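You operate a simulated robot arm through the tools that you are given. There is no shell and no other tool.

You run a simulated robot arm. Do the job below in one go: nothing can be reset, and whatever is moved stays where it is left.

Task
Switch the tower off, plug the screen into the white port, then switch tower and screen on.
Fine: the screen reads LINK; the purple plug stays where it is.

Only the result counts: the job must be done as asked and must still hold three seconds after the hand-in. Knocking over, shifting, dropping, spilling or breaking anything else fails it.

Robot
A 7-joint arm with a two-finger parallel gripper, fixed in place. Base frame: the origin is on the floor under the middle of its stand, x ahead of it, y to its left, z up; the work surface is at about z = 0.88. Readings come in m, degrees, newtons and seconds.
With the tool pointing down near the work surface it reaches from about 0.2 to 0.74 m from the base axis. Its first joint turns from -166.0 to 166.0 degrees. Payload 1.57 kg.
Tool frame: the origin (TCP) lies between the finger pads and is the grasp point; the fingertips stand 0.03 m ahead of it; z points along the fingers, y is the line along which they close. Largest opening 0.11 m; finger width 0.024, thickness 0.012; the body of the gripper, 0.048 by 0.112 m, starts 0.078 m behind the TCP.
Orientation is told as [roll, pitch, yaw] about the base's x, y, z axes, in that order, counted from this pose: with the fingers straight down and closing along the base's y, the tool's x points along the base's -x, its y along +y and its z along -z.

Tools
- The arm moves only by the tool apply_moves. Its argument "steps" is a list of rows, each an object (a shift or turn left out is 0, a gripper value left out holds the last) with "linear": the shift along the tool's x, y, z in m, a list of three; "dr": the turn, a rotation vector about the tool's x, y, z in degrees, a list of three; "gripper": the gripper command, from -1 (shut) to 1 (fully open), values between in proportion. In form: [{"linear": [tx, ty, tz], "dr": [rx, ry, rz], "gripper": gripper}, ...]. A call has 1 to 20 rows; each row shifts and turns the commanded pose from where the row before left it, along the tool's axes as they then stand. Each row takes 0.2 s and may step no farther than 0.05 m and 8.6 degrees from the row before; otherwise, or with a gripper value out of range, the whole call is refused. A pose out of reach is approached as far as the arm can. The call stops where the force on the tool passes 40 N (or 10 N more than at its start, if that is more) or the arm is blocked; 0.2 s more then pass. Each finger travels about 0.045 m/s and halts on what it meets, pressing with about 20 N; the grip force reading is that of the motor and also rises with nothing between the fingers. The clock runs only during rows and for 0.2 s after the last one: add rows that do not move to give the fingers time. It gives the time, the measured TCP pose, the force on the tool (base axes), the opening and the grip force at its end, in the units of the frame above (readings bear some noise), with the torque about the TCP (base axes, N m) and any sound that the robot's microphone picked up.
- Cameras (640 x 400 px; columns grow to the right, rows downward): "scene" is fixed at [0.4005, -0.5016, 1.6625]; the picture's right is [0.98, -0.18, 0.00], its down [-0.14, -0.75, -0.64] and it looks along [0.12, 0.63, -0.76] (base axes); focal length 324 px, centre (320, 200). "wrist" rides on the gripper at [0.07, 0.016, -0.141] in the tool frame; the picture's right is [-0.23, 0.97, 0.00], its down [-0.85, -0.20, -0.48] and it looks along [-0.47, -0.11, 0.88] (tool axes); focal length 222 px, centre (320, 200). There is no depth. A picture from a camera that has moved, and an enlarged one, comes with that camera's place and axes in the base frame and with its lens.
- camera(camera): a new picture of that camera. No time passes.
- lift_body(by): slides the trunk up (or, below 0, down) by that many m; the arm rides with it, the base frame stays. It gives what a move gives, with no picture.
- enlarge(camera, box): a new picture of the part [left, top, right, bottom] of that camera's present view, enlarged. No time passes.
- finish_job(): hands the job in; it is judged then, once.

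Nothing tells you positions but the pictures and the camera data. Unless the task says otherwise, let go and move clear before handing in.

The tools are called after "Emit:" as a command line: name --argument value ..., lists and objects as JSON in quotes. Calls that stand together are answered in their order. apply_moves: Moves the arm, as the interface text tells. Its arguments: {"type":"object","properties":{"steps":{"type":"array","items":{"type":"object","properties":{"linear":{"type":"array","items":{"type":"number"}},"dr":{"type":"array","items":{"type":"number"}},"gripper":{"type":"number"}}}}},"required":["steps"]} The other tools are called the same way: lift_body (by) moves the trunk up or down; camera (camera) takes a picture; enlarge (camera, box) takes an enlarged picture of a part of a camera's view; finish_job () hands the job in.

At the start:

```text
time_s: 0.0
position: [0.3962, 0.0978, 1.3098]
tcp_rot: [0.0, 0.1, 0.1]
wrist_force: [0.6, 0.6, 0.1]
torque: [0.0, 0.0, -0.01]
grip_width: 0.1101
grasp_force: 0.0
trunk travel left (down, up): [-0.5, 0.09]
```

scene: 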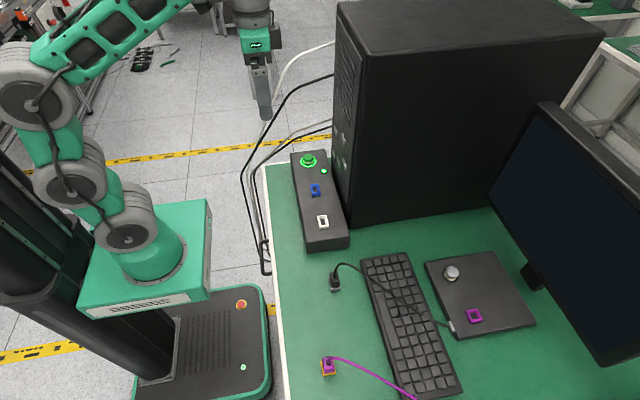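
wrist: 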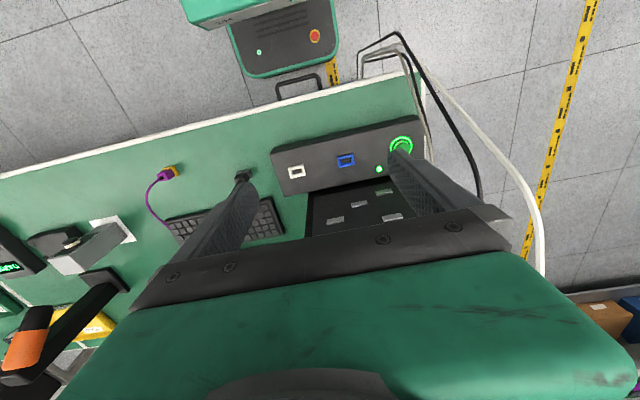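

I see a dark box with a green lit button, a blue port and a white port near the tower. A black plug lies on the table, a purple plug lies nearer the camera, and the screen's base has a silver knob and a purple port. I'll enlarge these areas first.

Emit:
enlarge --camera "scene" --box '[260, 130, 420, 230]'

Emit:
enlarge --camera "scene" --box '[280, 230, 440, 330]'

Emit:
enlarge --camera "scene" --box '[400, 230, 560, 330]'

Emit:
enlarge --camera "scene" --box '[290, 300, 450, 400]'

Emit:
enlarge --camera "wrist" --box '[140, 120, 300, 220]'

Emit:
enlarge --camera "wrist" --box '[270, 120, 430, 220]'

```text
4.00 times, centred on (340, 180) of scene
camera zoom: at [0.4005, -0.5016, 1.6625], right [0.98, -0.18, 0.0], down [-0.14, -0.75, -0.64], along [0.12, 0.63, -0.76], focal length 1297 px, centre (240, 280)
```

zoom: 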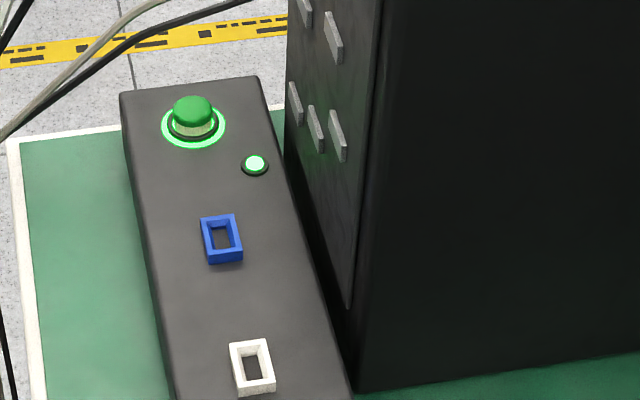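

```text
4.00 times, centred on (360, 280) of scene
camera zoom: at [0.4005, -0.5016, 1.6625], right [0.98, -0.18, 0.0], down [-0.14, -0.75, -0.64], along [0.12, 0.63, -0.76], focal length 1297 px, centre (160, -120)
```

zoom: 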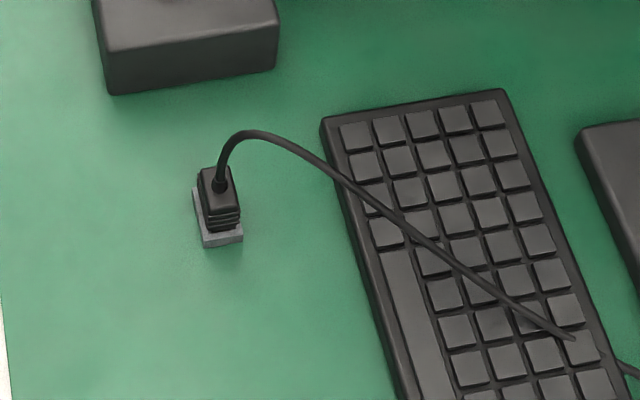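

```text
4.00 times, centred on (480, 280) of scene
camera zoom: at [0.4005, -0.5016, 1.6625], right [0.98, -0.18, 0.0], down [-0.14, -0.75, -0.64], along [0.12, 0.63, -0.76], focal length 1297 px, centre (-320, -120)
```

zoom: 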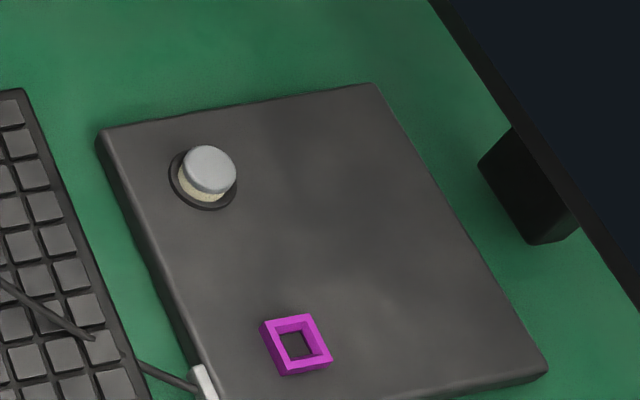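

```text
4.00 times, centred on (370, 350) of scene
camera zoom: at [0.4005, -0.5016, 1.6625], right [0.98, -0.18, 0.0], down [-0.14, -0.75, -0.64], along [0.12, 0.63, -0.76], focal length 1297 px, centre (120, -400)
```

zoom: 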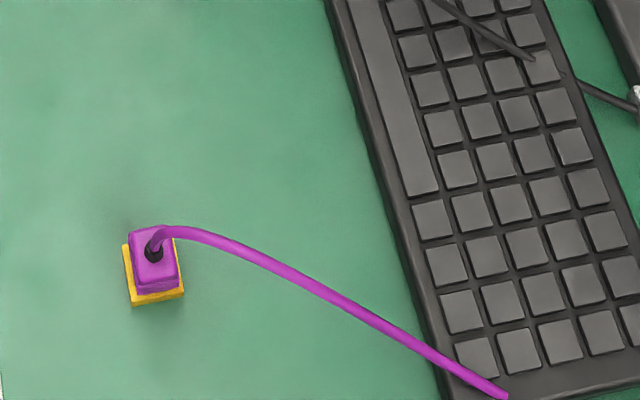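

```text
4.00 times, centred on (220, 170) of wrist
camera zoom: at [0.3267, 0.1148, 1.4513], right [0.23, 0.97, 0.0], down [0.85, -0.2, 0.48], along [0.47, -0.11, -0.88], focal length 888 px, centre (720, 320)
```

zoom: 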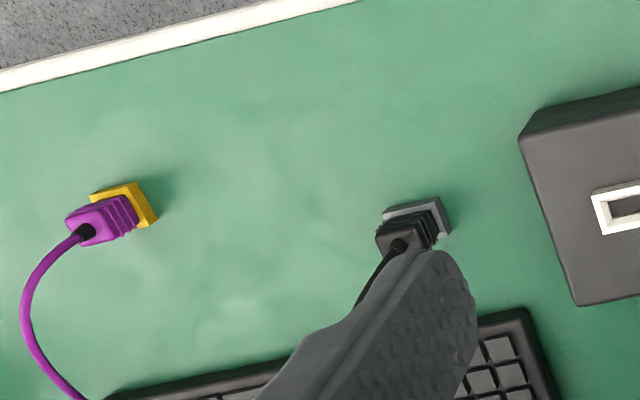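

```text
4.00 times, centred on (350, 170) of wrist
camera zoom: at [0.3267, 0.1148, 1.4513], right [0.23, 0.97, 0.0], down [0.85, -0.2, 0.48], along [0.47, -0.11, -0.88], focal length 888 px, centre (200, 320)
```

zoom: 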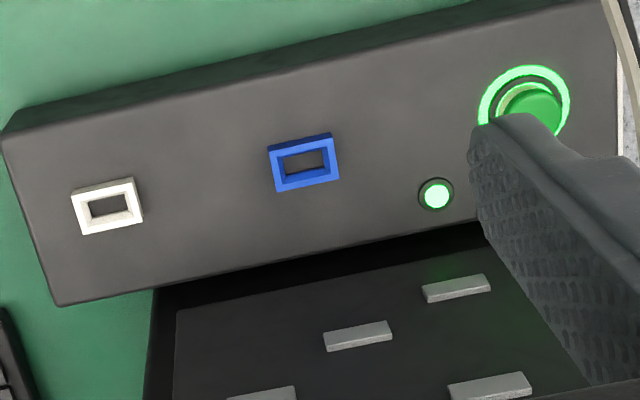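

The green-lit button is at the far end of the box, near (0.505, 0.265), and the white port is near (0.506, 0.013). The black plug stands near (0.50, -0.148), and the screen button near (0.79, -0.185) is at the edge of reach. I'll close the gripper and move above the tower button to look closer.

Emit:
apply_moves --steps '[{"linear": [-0.0045, 0.0155, 0.016], "gripper": -1}, {"linear": [-0.0045, 0.0155, 0.016]}, {"linear": [-0.0045, 0.0155, 0.016]}, {"linear": [-0.0045, 0.0155, 0.016]}, {"linear": [-0.0045, 0.0155, 0.016]}, {"linear": [-0.0045, 0.0155, 0.016]}, {"linear": [-0.0045, 0.0155, 0.016]}, {"linear": [-0.0045, 0.0155, 0.016]}, {"linear": [-0.0045, 0.0155, 0.016]}, {"linear": [-0.0045, 0.0155, 0.016]}]'

Emit:
camera --camera "wrist"

Emit:
camera --camera "scene"

```text
time_s: 2.2
position: [0.4398, 0.254, 1.151]
tcp_rot: [0.0, 0.0, 0.0]
wrist_force: [0.2, -0.2, -1.0]
torque: [0.02, 0.0, -0.01]
grip_width: 0.0
grasp_force: 19.9
trunk travel left (down, up): [-0.5, 0.09]
```

```text
taken
camera wrist: at [0.371, 0.2705, 1.2917], right [0.23, 0.97, 0.0], down [0.85, -0.2, 0.48], along [0.47, -0.11, -0.88], focal length 222 px, centre (320, 200)
```

wrist: 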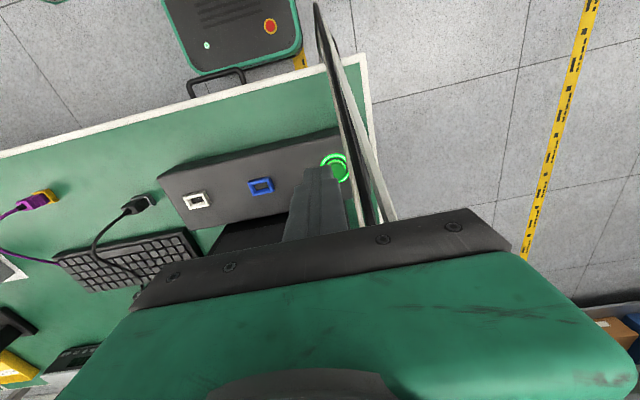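

```text
taken
```

scene: 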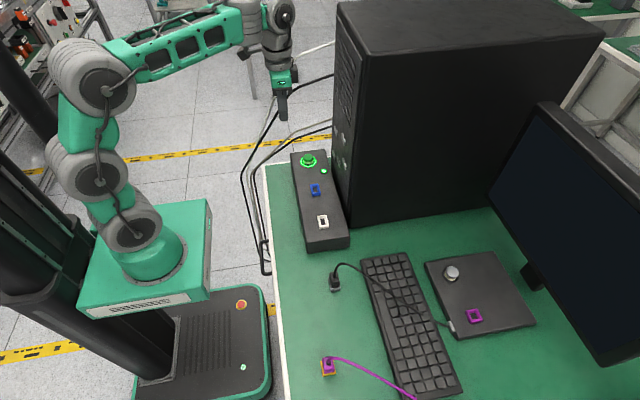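

The gripper is now in front of the tower, short of the button. Some loose cables hang from the tower's left side near the gripper, so I'll check where they run.

Emit:
enlarge --camera "scene" --box '[230, 20, 390, 120]'

Emit:
enlarge --camera "scene" --box '[230, 110, 390, 210]'

Emit:
enlarge --camera "wrist" --box '[240, 0, 440, 250]'

Emit:
enlarge --camera "wrist" --box '[270, 120, 398, 200]'

```text
4.00 times, centred on (310, 70) of scene
camera zoom: at [0.4005, -0.5016, 1.6625], right [0.98, -0.18, 0.0], down [-0.14, -0.75, -0.64], along [0.12, 0.63, -0.76], focal length 1297 px, centre (360, 720)
```

zoom: 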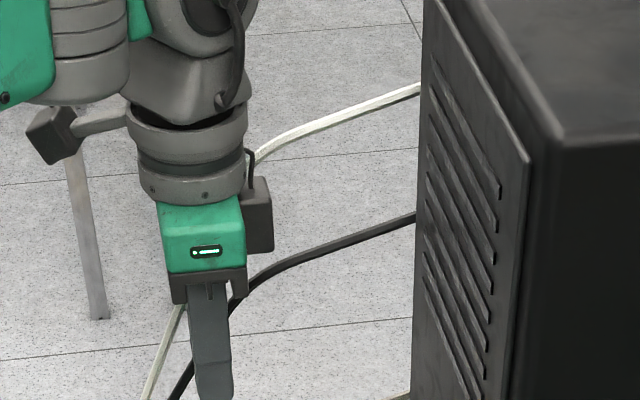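

```text
4.00 times, centred on (310, 160) of scene
camera zoom: at [0.4005, -0.5016, 1.6625], right [0.98, -0.18, 0.0], down [-0.14, -0.75, -0.64], along [0.12, 0.63, -0.76], focal length 1297 px, centre (360, 360)
```

zoom: 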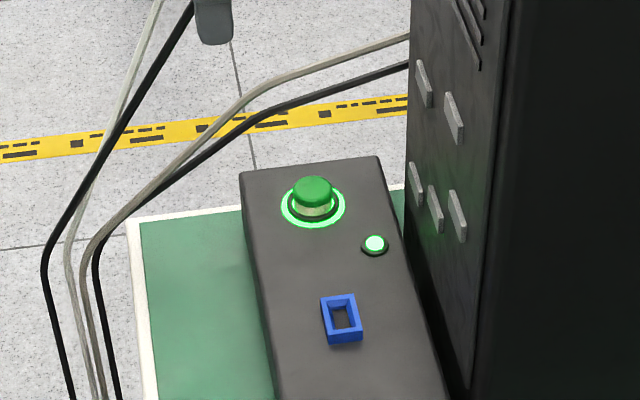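

```text
1.60 times, centred on (340, 125) of wrist
camera zoom: at [0.371, 0.2705, 1.2917], right [0.23, 0.97, 0.0], down [0.85, -0.2, 0.48], along [0.47, -0.11, -0.88], focal length 355 px, centre (288, 320)
```

zoom: 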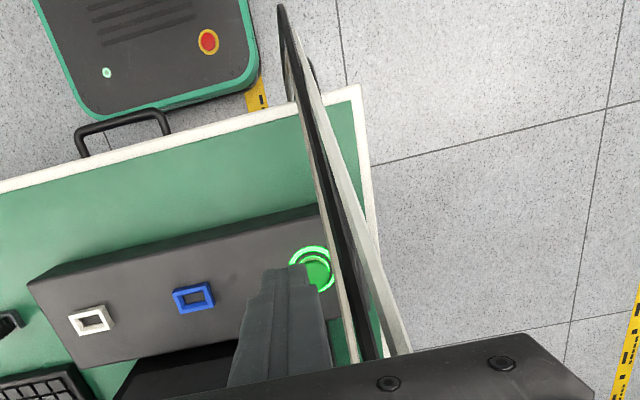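

```text
5.00 times, centred on (334, 160) of wrist
camera zoom: at [0.371, 0.2705, 1.2917], right [0.23, 0.97, 0.0], down [0.85, -0.2, 0.48], along [0.47, -0.11, -0.88], focal length 1111 px, centre (250, 400)
```

zoom: 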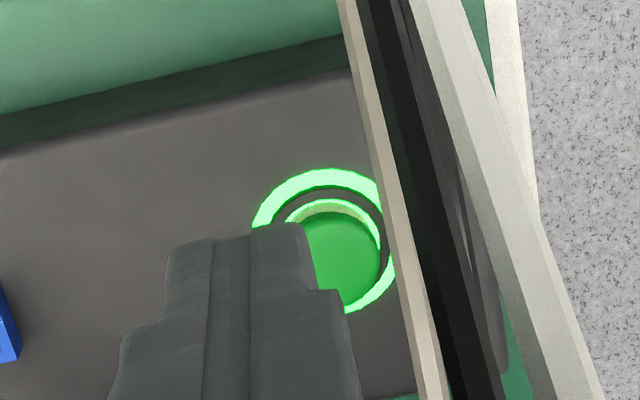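

Loose cables hang just past the button, at about y = 0.285. I'll tilt the tool 30° so the gripper body leans away from them, then come to a point above the button.

Emit:
apply_moves --steps '[{"linear": [0, -0.025, 0], "gripper": -1}, {"linear": [0, -0.025, 0]}, {"dr": [-7.5, 0, 0]}, {"dr": [-7.5, 0, 0]}, {"dr": [-7.5, 0, 0]}, {"dr": [-7.5, 0, 0]}, {"linear": [-0.0108, -0.0026, 0.0218]}, {"linear": [-0.0108, -0.0026, 0.0218]}, {"linear": [-0.0108, -0.0026, 0.0218]}, {"linear": [-0.0108, -0.0026, 0.0218]}, {"linear": [-0.0108, -0.0026, 0.0218]}, {"linear": [-0.0108, -0.0026, 0.0218]}]'

Emit:
camera --camera "wrist"

Emit:
enlarge --camera "scene" --box '[220, 70, 412, 190]'

```text
time_s: 4.8
position: [0.5093, 0.2534, 1.0289]
tcp_rot: [30.0, -0.2, 0.0]
wrist_force: [0.2, 0.3, 0.5]
torque: [0.03, -0.02, 0.03]
grip_width: 0.0
grasp_force: 19.7
out of reach, approached as far as the arm can: row 3
trunk travel left (down, up): [-0.5, 0.09]
```

```text
taken
camera wrist: at [0.44, 0.1987, 1.16], right [0.23, 0.84, 0.49], down [0.85, -0.41, 0.32], along [0.47, 0.34, -0.81], focal length 222 px, centre (320, 200)
```

wrist: 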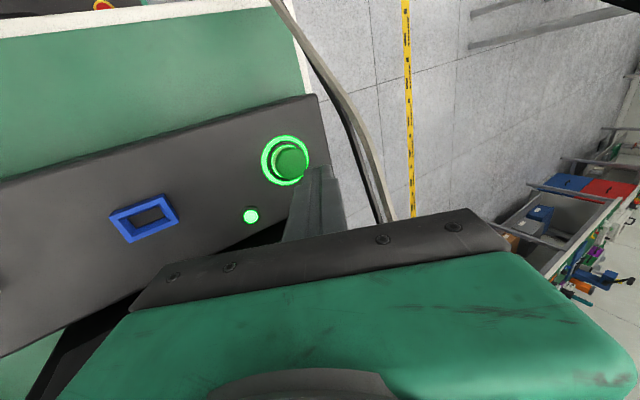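

```text
3.33 times, centred on (316, 130) of scene
camera zoom: at [0.4005, -0.5016, 1.6625], right [0.98, -0.18, 0.0], down [-0.14, -0.75, -0.64], along [0.12, 0.63, -0.76], focal length 1081 px, centre (333, 433)
```

zoom: 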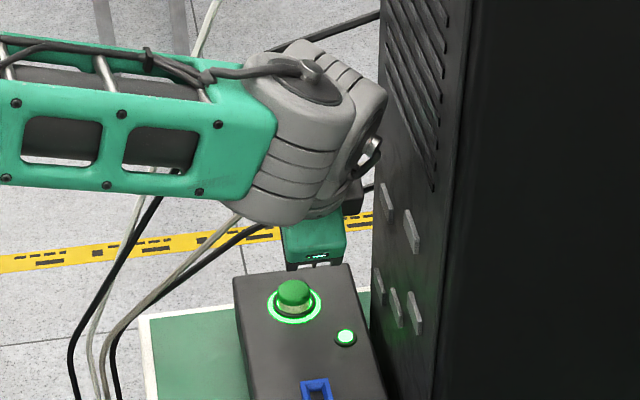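

The tool is tilted and clear of the cables, with the fingertips about 5 cm above the tower button. Next I'll lower it in small steps until it touches.

Emit:
apply_moves --steps '[{"linear": [0.0013, -0.0054, 0.0107], "gripper": -1}, {"linear": [0.0013, -0.0054, 0.0107]}, {"linear": [0.0013, -0.0054, 0.0107]}, {"linear": [0, -0.001, 0.00173]}, {"linear": [0, -0.001, 0.00173]}, {"linear": [0, -0.001, 0.00173]}, {"linear": [0, -0.001, 0.00173]}]'

Emit:
enlarge --camera "wrist" --box '[240, 110, 400, 210]'

Emit:
enlarge --camera "scene" --box '[260, 110, 356, 170]'

```text
time_s: 6.4
position: [0.5055, 0.2558, 0.9849]
tcp_rot: [30.0, -0.1, 0.0]
wrist_force: [1.3, 0.1, 3.2]
torque: [0.03, -0.03, 0.01]
grip_width: 0.0001
grasp_force: 19.9
trunk travel left (down, up): [-0.5, 0.09]
heard: click
```

```text
4.00 times, centred on (320, 160) of wrist
camera zoom: at [0.4356, 0.2006, 1.1152], right [0.23, 0.84, 0.49], down [0.85, -0.41, 0.32], along [0.47, 0.34, -0.81], focal length 888 px, centre (320, 360)
```

zoom: 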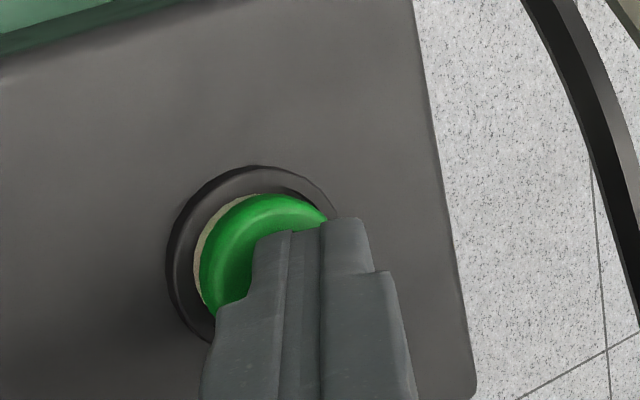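

```text
6.67 times, centred on (308, 140) of scene
camera zoom: at [0.4005, -0.5016, 1.6625], right [0.98, -0.18, 0.0], down [-0.14, -0.75, -0.64], along [0.12, 0.63, -0.76], focal length 2162 px, centre (400, 600)
```

zoom: 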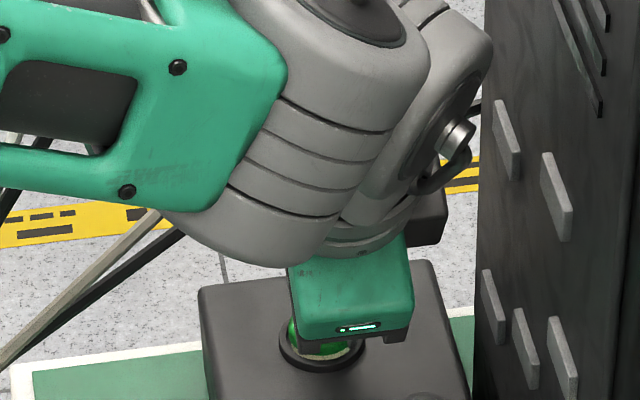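

A click was heard and the green ring went dark, so the tower looks off. I'll lift away and confirm.

Emit:
apply_moves --steps '[{"linear": [0, 0.006, -0.0104], "gripper": -1}, {"linear": [0, 0.01, -0.0173]}, {"linear": [0.01, 0.0, -0.03]}, {"linear": [0.01, 0.0, -0.03]}, {"linear": [0.02, 0.0, -0.03]}, {"linear": [0.02, 0.0, -0.03]}]'

Emit:
enlarge --camera "scene" --box '[260, 130, 420, 230]'

Emit:
camera --camera "scene"

```text
time_s: 7.8
position: [0.4436, 0.196, 1.1202]
tcp_rot: [30.1, 0.0, 0.0]
wrist_force: [0.2, 0.1, 0.1]
torque: [0.0, -0.01, -0.01]
grip_width: 0.0
grasp_force: 19.6
trunk travel left (down, up): [-0.5, 0.09]
```

```text
4.00 times, centred on (340, 180) of scene
camera zoom: at [0.4005, -0.5016, 1.6625], right [0.98, -0.18, 0.0], down [-0.14, -0.75, -0.64], along [0.12, 0.63, -0.76], focal length 1297 px, centre (240, 280)
```

zoom: 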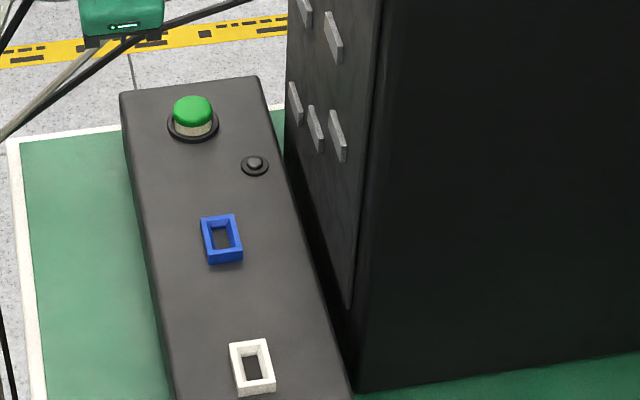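

```text
taken
```

scene: 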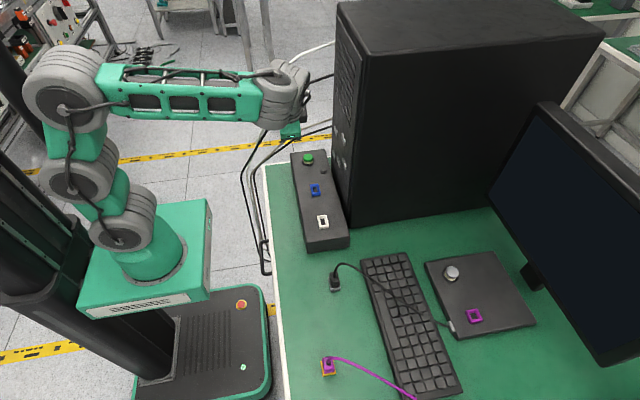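

The ring and the small light are both dark, so the tower is off. Now I'll straighten the tool, open the gripper and move over to look at the black plug.

Emit:
apply_moves --steps '[{"linear": [0, -0.02, 0], "dr": [7.5, 0, 0], "gripper": 1}, {"linear": [0, -0.02, 0], "dr": [7.5, 0, 0]}, {"linear": [0, -0.02, 0], "dr": [7.5, 0, 0]}, {"linear": [0, -0.02, 0], "dr": [7.5, 0, 0]}, {"linear": [0, -0.03, 0]}, {"linear": [0, -0.03, 0]}, {"linear": [0, -0.03, 0]}, {"linear": [0, -0.03, 0]}, {"linear": [0, -0.03, 0]}, {"linear": [0, -0.03, 0]}, {"linear": [0, -0.03, 0]}, {"linear": [0, -0.03, 0]}, {"linear": [0, -0.02, 0]}]'

Emit:
camera --camera "wrist"

Emit:
camera --camera "scene"

```text
time_s: 10.6
position: [0.4435, -0.141, 1.0946]
tcp_rot: [0.1, 0.0, 0.0]
wrist_force: [-0.2, -0.4, 0.5]
torque: [0.0, 0.03, 0.01]
grip_width: 0.11
grasp_force: 0.0
trunk travel left (down, up): [-0.5, 0.09]
```

```text
taken
camera wrist: at [0.3748, -0.1244, 1.2367], right [0.23, 0.97, 0.0], down [0.86, -0.2, 0.48], along [0.47, -0.11, -0.88], focal length 222 px, centre (320, 200)
```

wrist: 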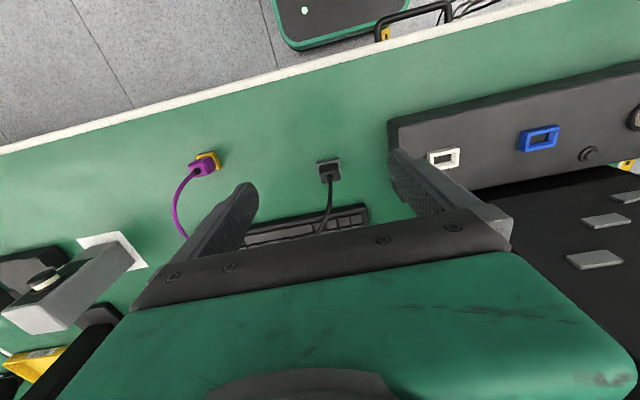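

```text
taken
```

scene: 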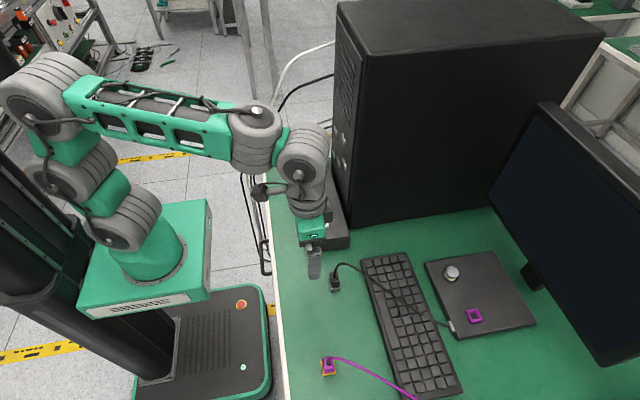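

Emit:
enlarge --camera "wrist" --box '[280, 140, 376, 200]'

Emit:
enlarge --camera "wrist" --box '[380, 110, 508, 190]'

Emit:
enlarge --camera "scene" --box '[300, 245, 380, 295]'

```text
6.67 times, centred on (328, 170) of wrist
camera zoom: at [0.3748, -0.1244, 1.2367], right [0.23, 0.97, 0.0], down [0.86, -0.2, 0.48], along [0.47, -0.11, -0.88], focal length 1481 px, centre (267, 400)
```

zoom: 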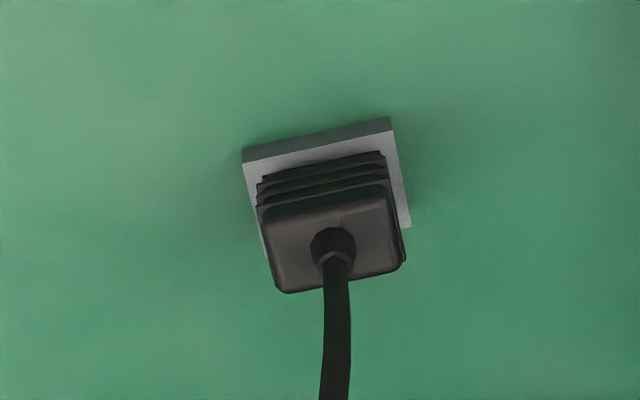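

```text
5.00 times, centred on (444, 150) of wrist
camera zoom: at [0.3748, -0.1244, 1.2367], right [0.23, 0.97, 0.0], down [0.86, -0.2, 0.48], along [0.47, -0.11, -0.88], focal length 1111 px, centre (-300, 450)
```

zoom: 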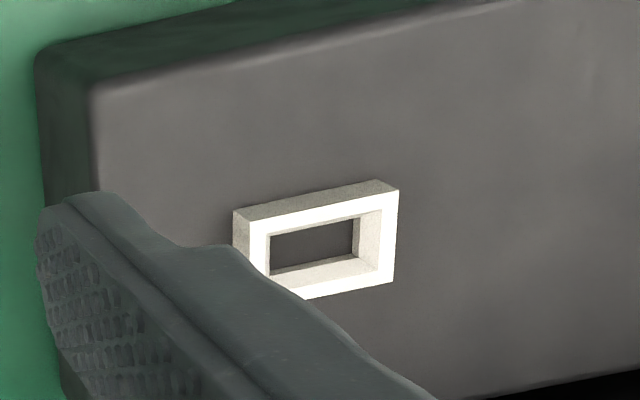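

```text
8.00 times, centred on (340, 270) of scene
camera zoom: at [0.4005, -0.5016, 1.6625], right [0.98, -0.18, 0.0], down [-0.14, -0.75, -0.64], along [0.12, 0.63, -0.76], focal length 2594 px, centre (160, -360)
```

zoom: 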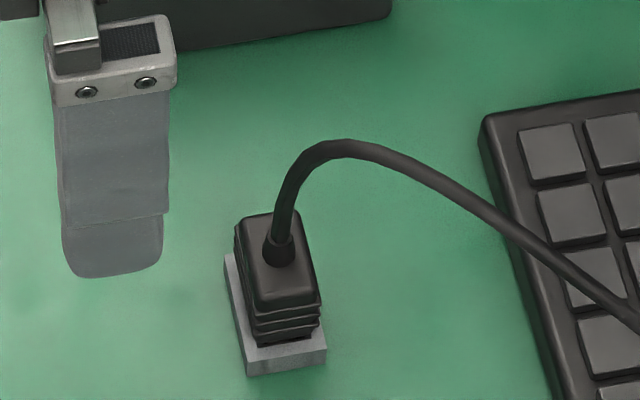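

The black plug stands in a grey holder near (0.507, -0.140), with its cable leaving the top toward the screen. The plug and the white port both lie lengthwise along y. I'll move directly above the plug to measure it.

Emit:
apply_moves --steps '[{"linear": [-0.021, 0, 0.025], "gripper": 1}, {"linear": [-0.021, 0, 0.025]}, {"linear": [-0.021, 0, 0.025]}, {"linear": [0, 0, 0]}, {"linear": [0, 0, 0]}]'

Emit:
camera --camera "wrist"

Emit:
enlarge --camera "wrist" --box '[272, 130, 368, 190]'

Emit:
enlarge --camera "scene" --box '[300, 235, 396, 295]'

```text
time_s: 11.8
position: [0.507, -0.1391, 1.0198]
tcp_rot: [0.0, 0.0, -0.1]
wrist_force: [-0.3, -0.2, -0.3]
torque: [0.0, 0.03, 0.01]
grip_width: 0.1099
grasp_force: 0.1
trunk travel left (down, up): [-0.5, 0.09]
```

```text
taken
camera wrist: at [0.4381, -0.1221, 1.1618], right [0.23, 0.97, 0.0], down [0.85, -0.2, 0.48], along [0.47, -0.11, -0.88], focal length 222 px, centre (320, 200)
```

wrist: 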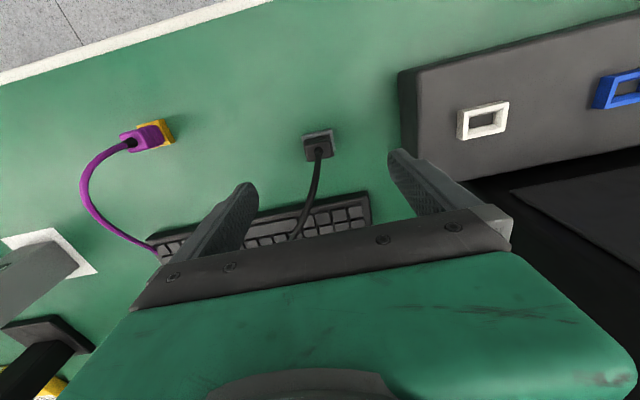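

```text
6.67 times, centred on (320, 160) of wrist
camera zoom: at [0.4381, -0.1221, 1.1618], right [0.23, 0.97, 0.0], down [0.85, -0.2, 0.48], along [0.47, -0.11, -0.88], focal length 1481 px, centre (320, 467)
```

zoom: 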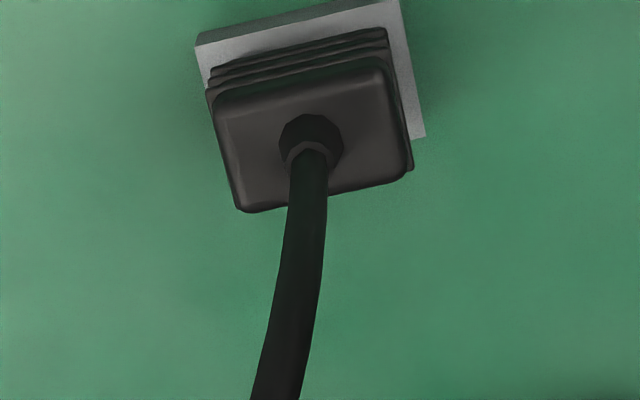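

```text
6.67 times, centred on (348, 265) of scene
camera zoom: at [0.4005, -0.5016, 1.6625], right [0.98, -0.18, 0.0], down [-0.14, -0.75, -0.64], along [0.12, 0.63, -0.76], focal length 2162 px, centre (133, -233)
```

zoom: 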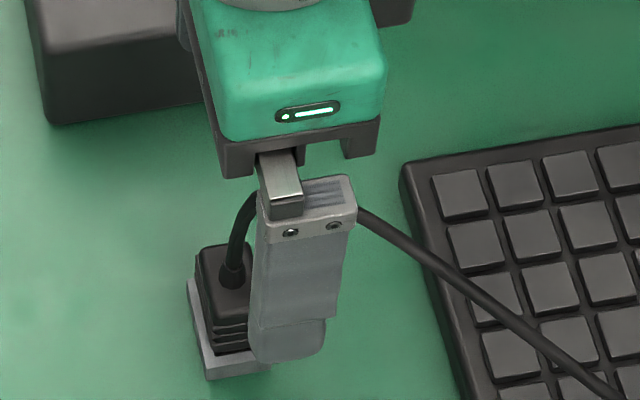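

The plug top is centred near (0.506, -0.140, 0.92). Next I'll take a matching view above the white port to work out the exact offset.

Emit:
apply_moves --steps '[{"linear": [0, 0, -0.03], "gripper": 1}, {"linear": [0, 0, -0.025]}, {"linear": [0, 0.031, 0]}, {"linear": [0, 0.031, 0]}, {"linear": [0, 0.031, 0]}, {"linear": [0, 0.03, 0]}, {"linear": [0, 0.03, 0]}, {"linear": [0, 0, 0]}, {"linear": [0, 0, 0]}]'

Emit:
camera --camera "wrist"

Emit:
enlarge --camera "wrist" --box '[272, 130, 368, 190]'

Emit:
camera --camera "scene"

```text
time_s: 13.8
position: [0.5087, 0.0154, 1.0764]
tcp_rot: [0.1, 0.1, -0.2]
wrist_force: [-0.7, -0.5, -0.4]
torque: [0.01, 0.01, 0.0]
grip_width: 0.11
grasp_force: 0.0
trunk travel left (down, up): [-0.5, 0.09]
```

```text
taken
camera wrist: at [0.4387, 0.0333, 1.2171], right [0.23, 0.97, 0.0], down [0.85, -0.2, 0.48], along [0.47, -0.11, -0.88], focal length 222 px, centre (320, 200)
```

wrist: 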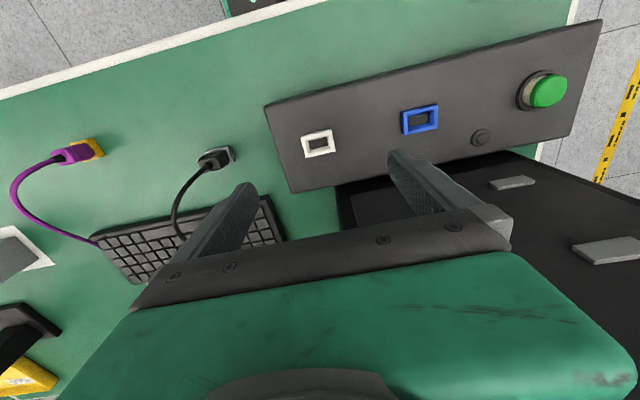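

```text
6.67 times, centred on (320, 160) of wrist
camera zoom: at [0.4387, 0.0333, 1.2171], right [0.23, 0.97, 0.0], down [0.85, -0.2, 0.48], along [0.47, -0.11, -0.88], focal length 1481 px, centre (320, 467)
```

zoom: 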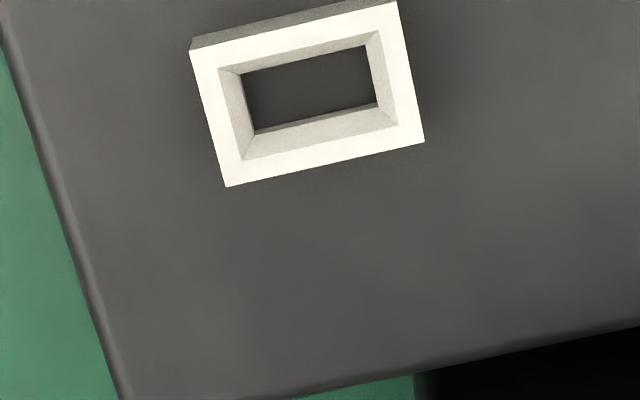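

```text
taken
```

scene: 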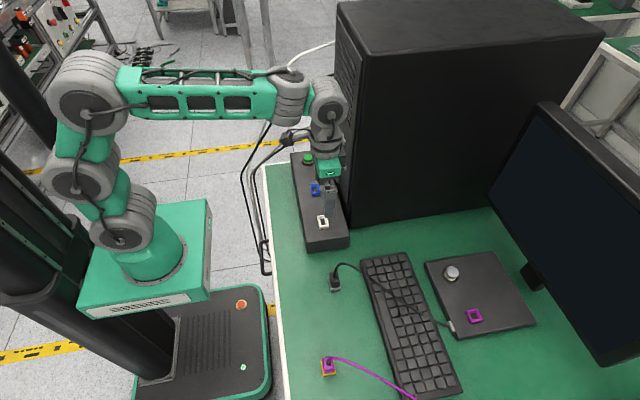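

The white port is in clear view between the fingers. I'll let the arm settle and look again to check for drift.

Emit:
apply_moves --steps '[{"linear": [0, 0, 0], "gripper": 1}, {"linear": [0, 0, 0]}, {"linear": [0, 0, 0]}, {"linear": [0, 0, 0]}, {"linear": [0, 0, 0]}]'

Emit:
enlarge --camera "wrist" --box '[272, 120, 368, 180]'

Emit:
enlarge --camera "wrist" --box '[170, 130, 266, 190]'

```text
time_s: 15.0
position: [0.5083, 0.0144, 1.0744]
tcp_rot: [0.0, 0.0, 0.0]
wrist_force: [-0.3, 0.6, -0.5]
torque: [-0.02, -0.03, -0.01]
grip_width: 0.1099
grasp_force: 0.1
trunk travel left (down, up): [-0.5, 0.09]
```

```text
6.67 times, centred on (320, 150) of wrist
camera zoom: at [0.4387, 0.0333, 1.2171], right [0.23, 0.97, 0.0], down [0.85, -0.2, 0.48], along [0.47, -0.11, -0.88], focal length 1481 px, centre (320, 533)
```

zoom: 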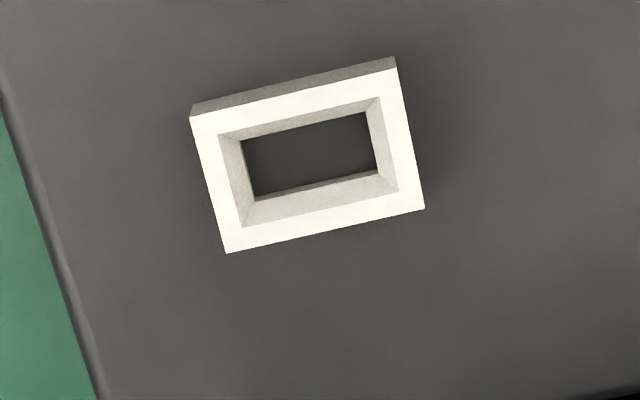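

```text
6.67 times, centred on (218, 160) of wrist
camera zoom: at [0.4387, 0.0333, 1.2171], right [0.23, 0.97, 0.0], down [0.85, -0.2, 0.48], along [0.47, -0.11, -0.88], focal length 1481 px, centre (1000, 467)
```

zoom: 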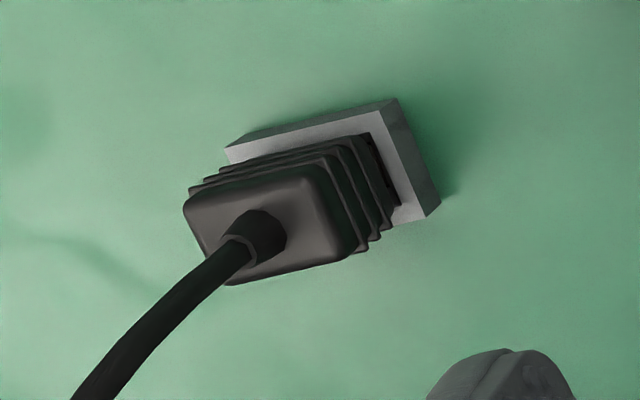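

The port and the holder have nearly the same size and height in matching views, so I can compare their positions directly. I'll go back over the plug for a precise reading of the holder.

Emit:
apply_moves --steps '[{"linear": [0, -0.03, 0], "gripper": 1}, {"linear": [0, -0.03, 0]}, {"linear": [0, -0.031, 0]}, {"linear": [0, -0.031, 0]}, {"linear": [0, -0.031, 0]}, {"linear": [0, 0, 0.03]}, {"linear": [0, 0, 0.025]}, {"linear": [0, 0, 0]}, {"linear": [0, 0, 0]}, {"linear": [0, 0, 0]}]'

Emit:
enlarge --camera "wrist" --box '[272, 110, 368, 170]'

Emit:
enlarge --camera "scene" --box '[300, 235, 396, 295]'

```text
time_s: 17.2
position: [0.5092, -0.1379, 1.0198]
tcp_rot: [0.1, 0.1, 0.0]
wrist_force: [0.6, 0.0, 0.5]
torque: [-0.02, 0.0, 0.0]
grip_width: 0.1098
grasp_force: 0.0
trunk travel left (down, up): [-0.5, 0.09]
```

```text
6.67 times, centred on (320, 140) of wrist
camera zoom: at [0.4399, -0.1204, 1.1615], right [0.23, 0.97, 0.0], down [0.85, -0.2, 0.48], along [0.47, -0.11, -0.88], focal length 1481 px, centre (320, 600)
```

zoom: 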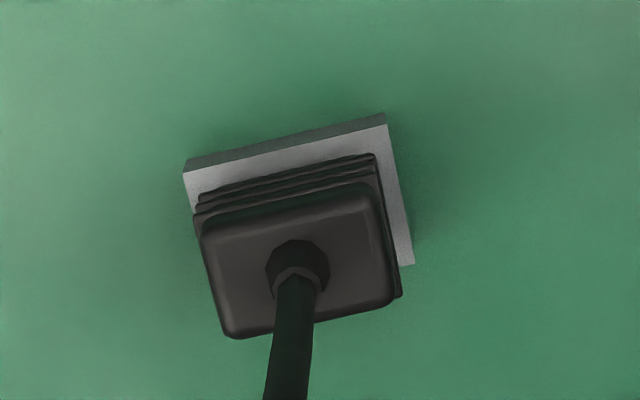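

```text
6.67 times, centred on (348, 265) of scene
camera zoom: at [0.4005, -0.5016, 1.6625], right [0.98, -0.18, 0.0], down [-0.14, -0.75, -0.64], along [0.12, 0.63, -0.76], focal length 2162 px, centre (133, -233)
```

zoom: 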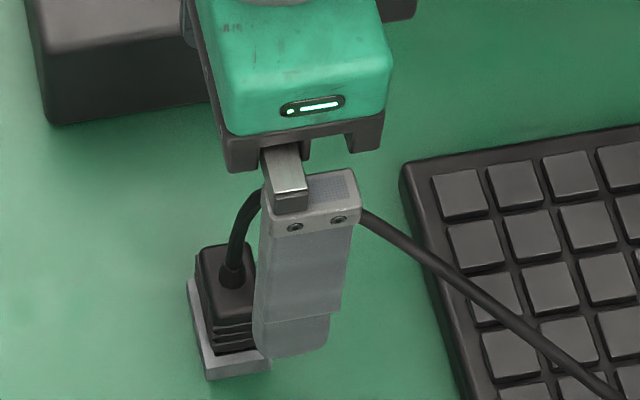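

The holder centre is at about (0.5064, -0.1397). The port lies (0.001, 0.155, 0.056) from it with the same yaw. I'll centre the tool and lower the open fingers around the plug, stopping just above the holder.

Emit:
apply_moves --steps '[{"linear": [0.003, -0.0028, 0], "gripper": 1}, {"linear": [0, 0, 0.02]}, {"linear": [0, 0, 0.02]}, {"linear": [0, 0, 0.02]}, {"linear": [0, 0, 0.02]}, {"linear": [0, 0, 0.008]}, {"linear": [0, 0, 0]}, {"linear": [0, 0, 0]}]'

Emit:
camera --camera "wrist"

Emit:
enlarge --camera "wrist" --box '[240, 110, 400, 210]'

Emit:
enlarge --camera "scene" --box '[300, 235, 396, 295]'

```text
time_s: 19.0
position: [0.5057, -0.1421, 0.93]
tcp_rot: [0.0, 0.0, -0.1]
wrist_force: [0.0, -0.5, 0.4]
torque: [0.0, -0.03, 0.02]
grip_width: 0.1102
grasp_force: 0.0
trunk travel left (down, up): [-0.5, 0.09]
```

```text
taken
camera wrist: at [0.4367, -0.1247, 1.0728], right [0.23, 0.97, 0.0], down [0.85, -0.2, 0.48], along [0.47, -0.11, -0.88], focal length 222 px, centre (320, 200)
```

wrist: 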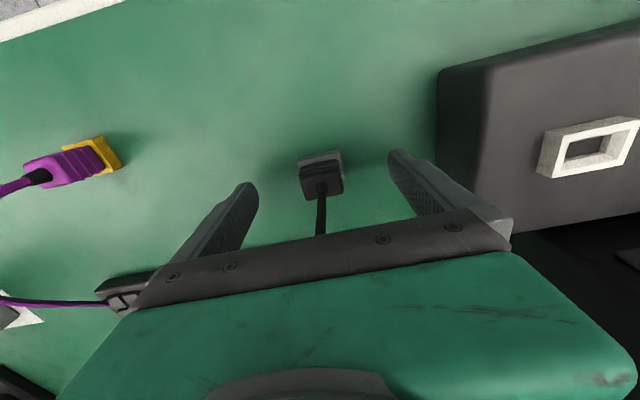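

```text
4.00 times, centred on (320, 160) of wrist
camera zoom: at [0.4367, -0.1247, 1.0728], right [0.23, 0.97, 0.0], down [0.85, -0.2, 0.48], along [0.47, -0.11, -0.88], focal length 888 px, centre (320, 360)
```

zoom: 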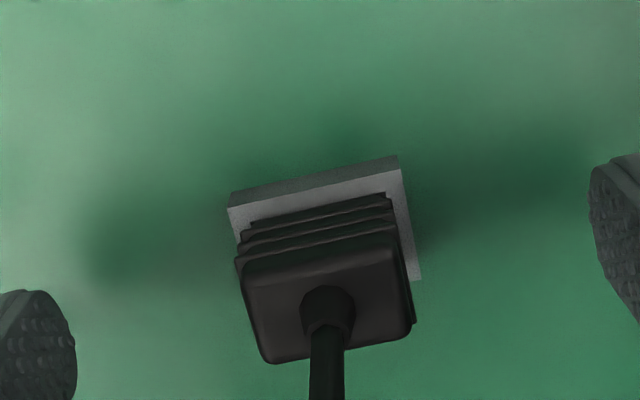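

```text
6.67 times, centred on (348, 265) of scene
camera zoom: at [0.4005, -0.5016, 1.6625], right [0.98, -0.18, 0.0], down [-0.14, -0.75, -0.64], along [0.12, 0.63, -0.76], focal length 2162 px, centre (133, -233)
```

zoom: 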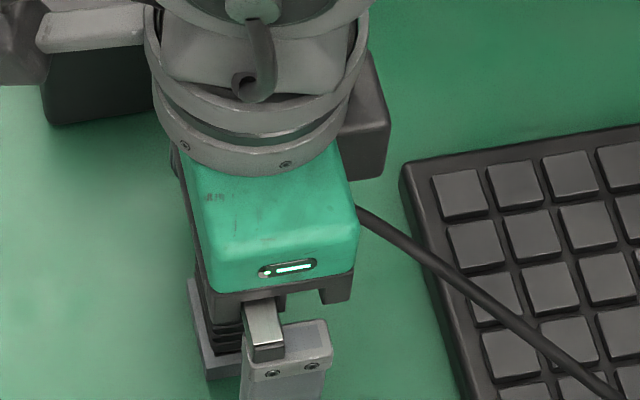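

The fingers straddle the plug with the cable running out between them, and the plug sits about 1 mm to the +y side. I'll nudge over, lower 5 mm and close on it.

Emit:
apply_moves --steps '[{"linear": [0, 0.0012, 0.0025], "gripper": 1}, {"linear": [0, 0, 0.0025]}, {"linear": [0, 0, 0]}, {"gripper": -1}, {"gripper": -1}, {"gripper": -1}, {"gripper": -1}, {"gripper": -1}, {"gripper": -1}, {"gripper": -1}, {"gripper": -1}]'

Emit:
enlarge --camera "wrist" --box '[240, 110, 400, 210]'

Emit:
enlarge --camera "scene" --box '[300, 235, 396, 295]'

```text
time_s: 21.4
position: [0.5052, -0.1399, 0.9265]
tcp_rot: [0.0, -0.1, -0.1]
wrist_force: [0.3, 0.5, 0.9]
torque: [-0.01, 0.03, 0.0]
grip_width: 0.0291
grasp_force: 20.0
trunk travel left (down, up): [-0.5, 0.09]
```

```text
4.00 times, centred on (320, 160) of wrist
camera zoom: at [0.4361, -0.1231, 1.0681], right [0.23, 0.97, 0.0], down [0.85, -0.2, 0.48], along [0.47, -0.11, -0.88], focal length 888 px, centre (320, 360)
```

zoom: 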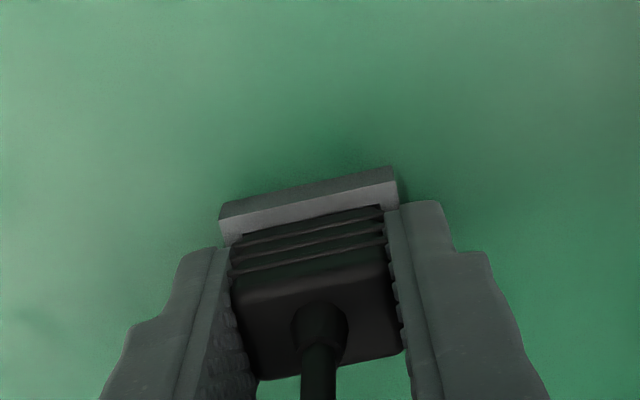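

```text
6.67 times, centred on (348, 265) of scene
camera zoom: at [0.4005, -0.5016, 1.6625], right [0.98, -0.18, 0.0], down [-0.14, -0.75, -0.64], along [0.12, 0.63, -0.76], focal length 2162 px, centre (133, -233)
```

zoom: 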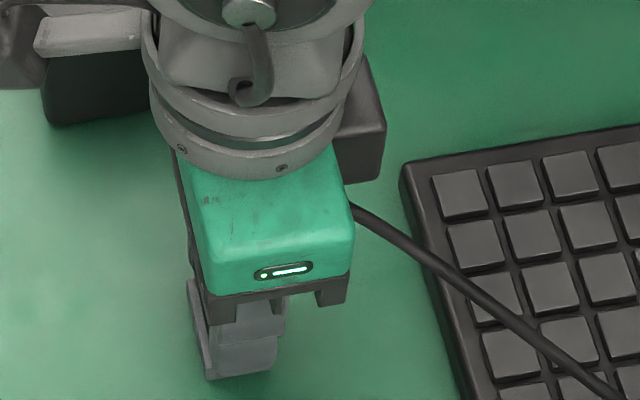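

The plug is held with the fingers 29 mm apart and the holder hasn't moved. I'll lift it straight up slowly and check that the plug comes out and the holder stays.

Emit:
apply_moves --steps '[{"linear": [0, 0, -0.004], "gripper": -1}, {"linear": [0, 0, -0.006]}, {"linear": [0, 0, -0.01]}, {"linear": [0, 0, -0.015]}, {"linear": [0, 0, -0.02]}, {"linear": [0, 0, -0.025]}, {"linear": [0, 0, -0.02]}, {"linear": [0, 0, 0]}]'

Emit:
enlarge --camera "wrist" --box '[240, 110, 400, 210]'

Emit:
enlarge --camera "scene" --box '[290, 205, 418, 285]'

Emit:
camera --camera "scene"

```text
time_s: 23.2
position: [0.5032, -0.1386, 1.0271]
tcp_rot: [0.0, 0.0, 0.0]
wrist_force: [0.7, 1.0, -0.8]
torque: [-0.03, 0.01, 0.0]
grip_width: 0.029
grasp_force: 20.2
trunk travel left (down, up): [-0.5, 0.09]
```

```text
4.00 times, centred on (320, 160) of wrist
camera zoom: at [0.4351, -0.1216, 1.1684], right [0.23, 0.97, 0.0], down [0.85, -0.2, 0.48], along [0.47, -0.11, -0.88], focal length 888 px, centre (320, 360)
```

zoom: 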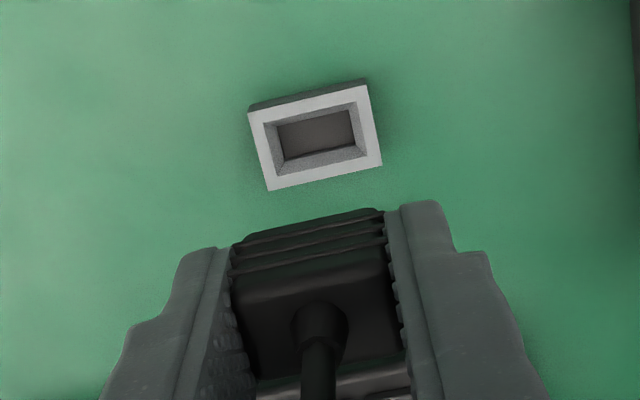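

```text
5.00 times, centred on (354, 245) of scene
camera zoom: at [0.4005, -0.5016, 1.6625], right [0.98, -0.18, 0.0], down [-0.14, -0.75, -0.64], along [0.12, 0.63, -0.76], focal length 1622 px, centre (150, -25)
```

zoom: 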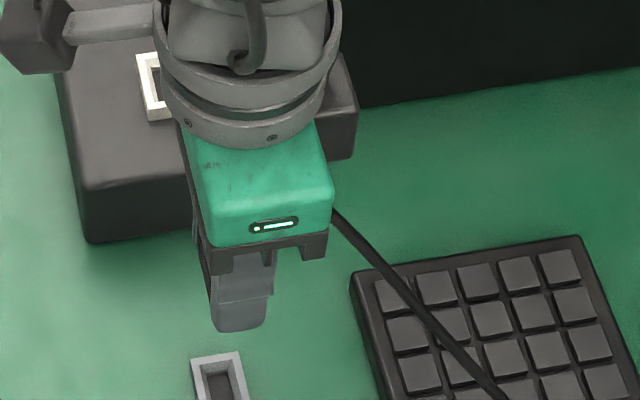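

```text
taken
```

scene: 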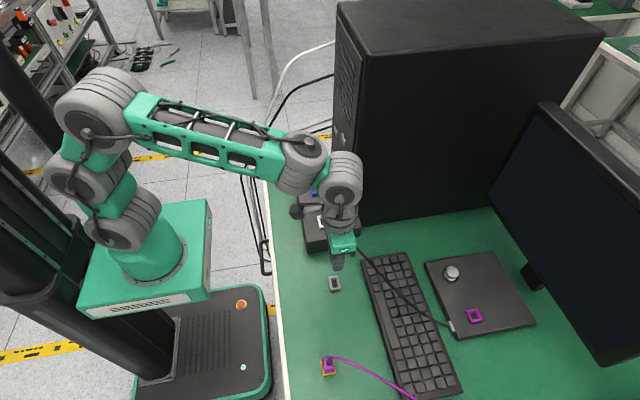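

The plug is out, the empty holder stayed in place, and the grip is unchanged. Now I'll carry the plug over the white port.

Emit:
apply_moves --steps '[{"linear": [-0.0004, 0.0305, 0], "gripper": -1}, {"linear": [-0.0004, 0.0305, 0]}, {"linear": [-0.0004, 0.0305, 0]}, {"linear": [-0.0004, 0.0305, 0]}, {"linear": [-0.0004, 0.0305, 0]}, {"linear": [0, 0, 0]}, {"linear": [0, 0, 0]}, {"linear": [0, 0, 0]}]'

Emit:
enlarge --camera "wrist" --box '[240, 110, 400, 210]'

Emit:
camera --camera "scene"

```text
time_s: 25.0
position: [0.5082, 0.0124, 1.0256]
tcp_rot: [0.0, 0.0, -0.1]
wrist_force: [0.3, 0.6, 0.1]
torque: [-0.01, -0.04, 0.03]
grip_width: 0.0288
grasp_force: 20.3
trunk travel left (down, up): [-0.5, 0.09]
```

```text
4.00 times, centred on (320, 160) of wrist
camera zoom: at [0.4387, 0.0293, 1.1672], right [0.23, 0.97, 0.0], down [0.85, -0.2, 0.48], along [0.47, -0.11, -0.88], focal length 888 px, centre (320, 360)
```

zoom: 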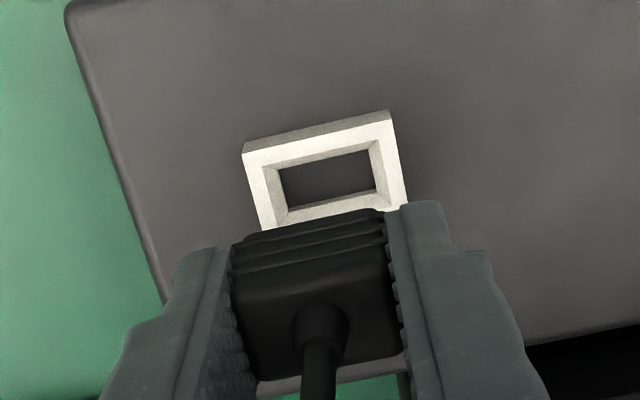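

```text
taken
```

scene: 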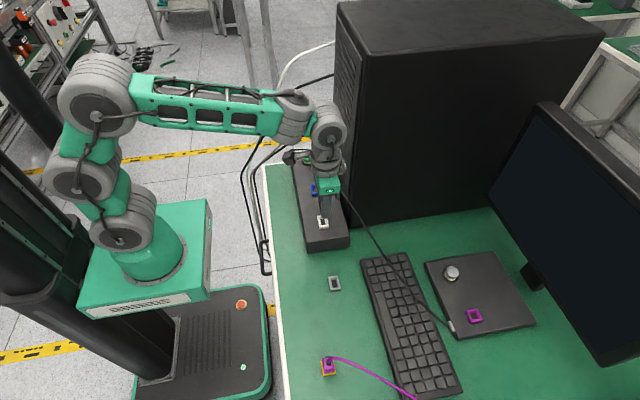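

The plug is above the port. The camera data shows it needs about -1.6 mm in x and +2.5 mm in y, so I'll correct that while lowering part of the way.

Emit:
apply_moves --steps '[{"linear": [0.0016, 0.0025, 0], "gripper": -1}, {"linear": [0, 0, 0.01]}, {"linear": [0, 0, 0.01]}, {"linear": [0, 0, 0]}, {"linear": [0, 0, 0]}, {"linear": [0, 0, 0]}]'

Emit:
enlarge --camera "wrist" --box '[240, 110, 400, 210]'

Emit:
enlarge --camera "scene" --box '[280, 180, 376, 240]'

```text
time_s: 26.4
position: [0.5053, 0.0146, 1.0074]
tcp_rot: [-0.1, 0.0, 0.0]
wrist_force: [-1.1, 0.2, -0.2]
torque: [-0.02, -0.01, -0.02]
grip_width: 0.0287
grasp_force: 19.7
trunk travel left (down, up): [-0.5, 0.09]
```

```text
4.00 times, centred on (320, 160) of wrist
camera zoom: at [0.4362, 0.0322, 1.1482], right [0.23, 0.97, 0.0], down [0.85, -0.2, 0.48], along [0.47, -0.11, -0.88], focal length 888 px, centre (320, 360)
```

zoom: 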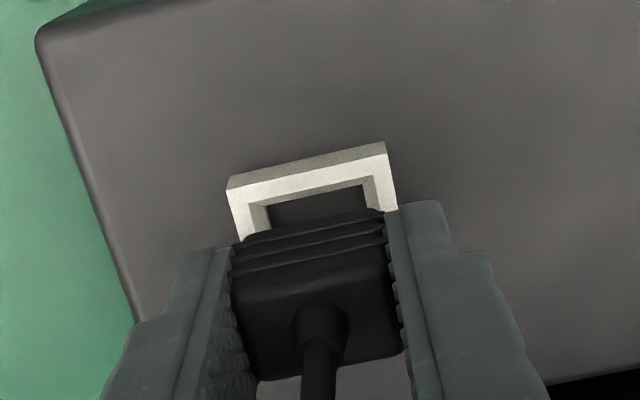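

```text
6.67 times, centred on (328, 210) of scene
camera zoom: at [0.4005, -0.5016, 1.6625], right [0.98, -0.18, 0.0], down [-0.14, -0.75, -0.64], along [0.12, 0.63, -0.76], focal length 2162 px, centre (267, 133)
```

zoom: 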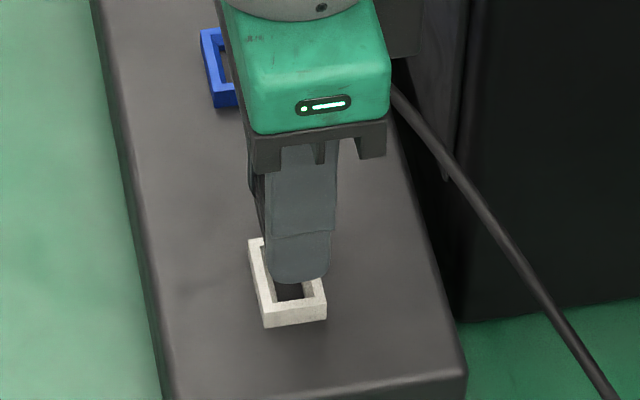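

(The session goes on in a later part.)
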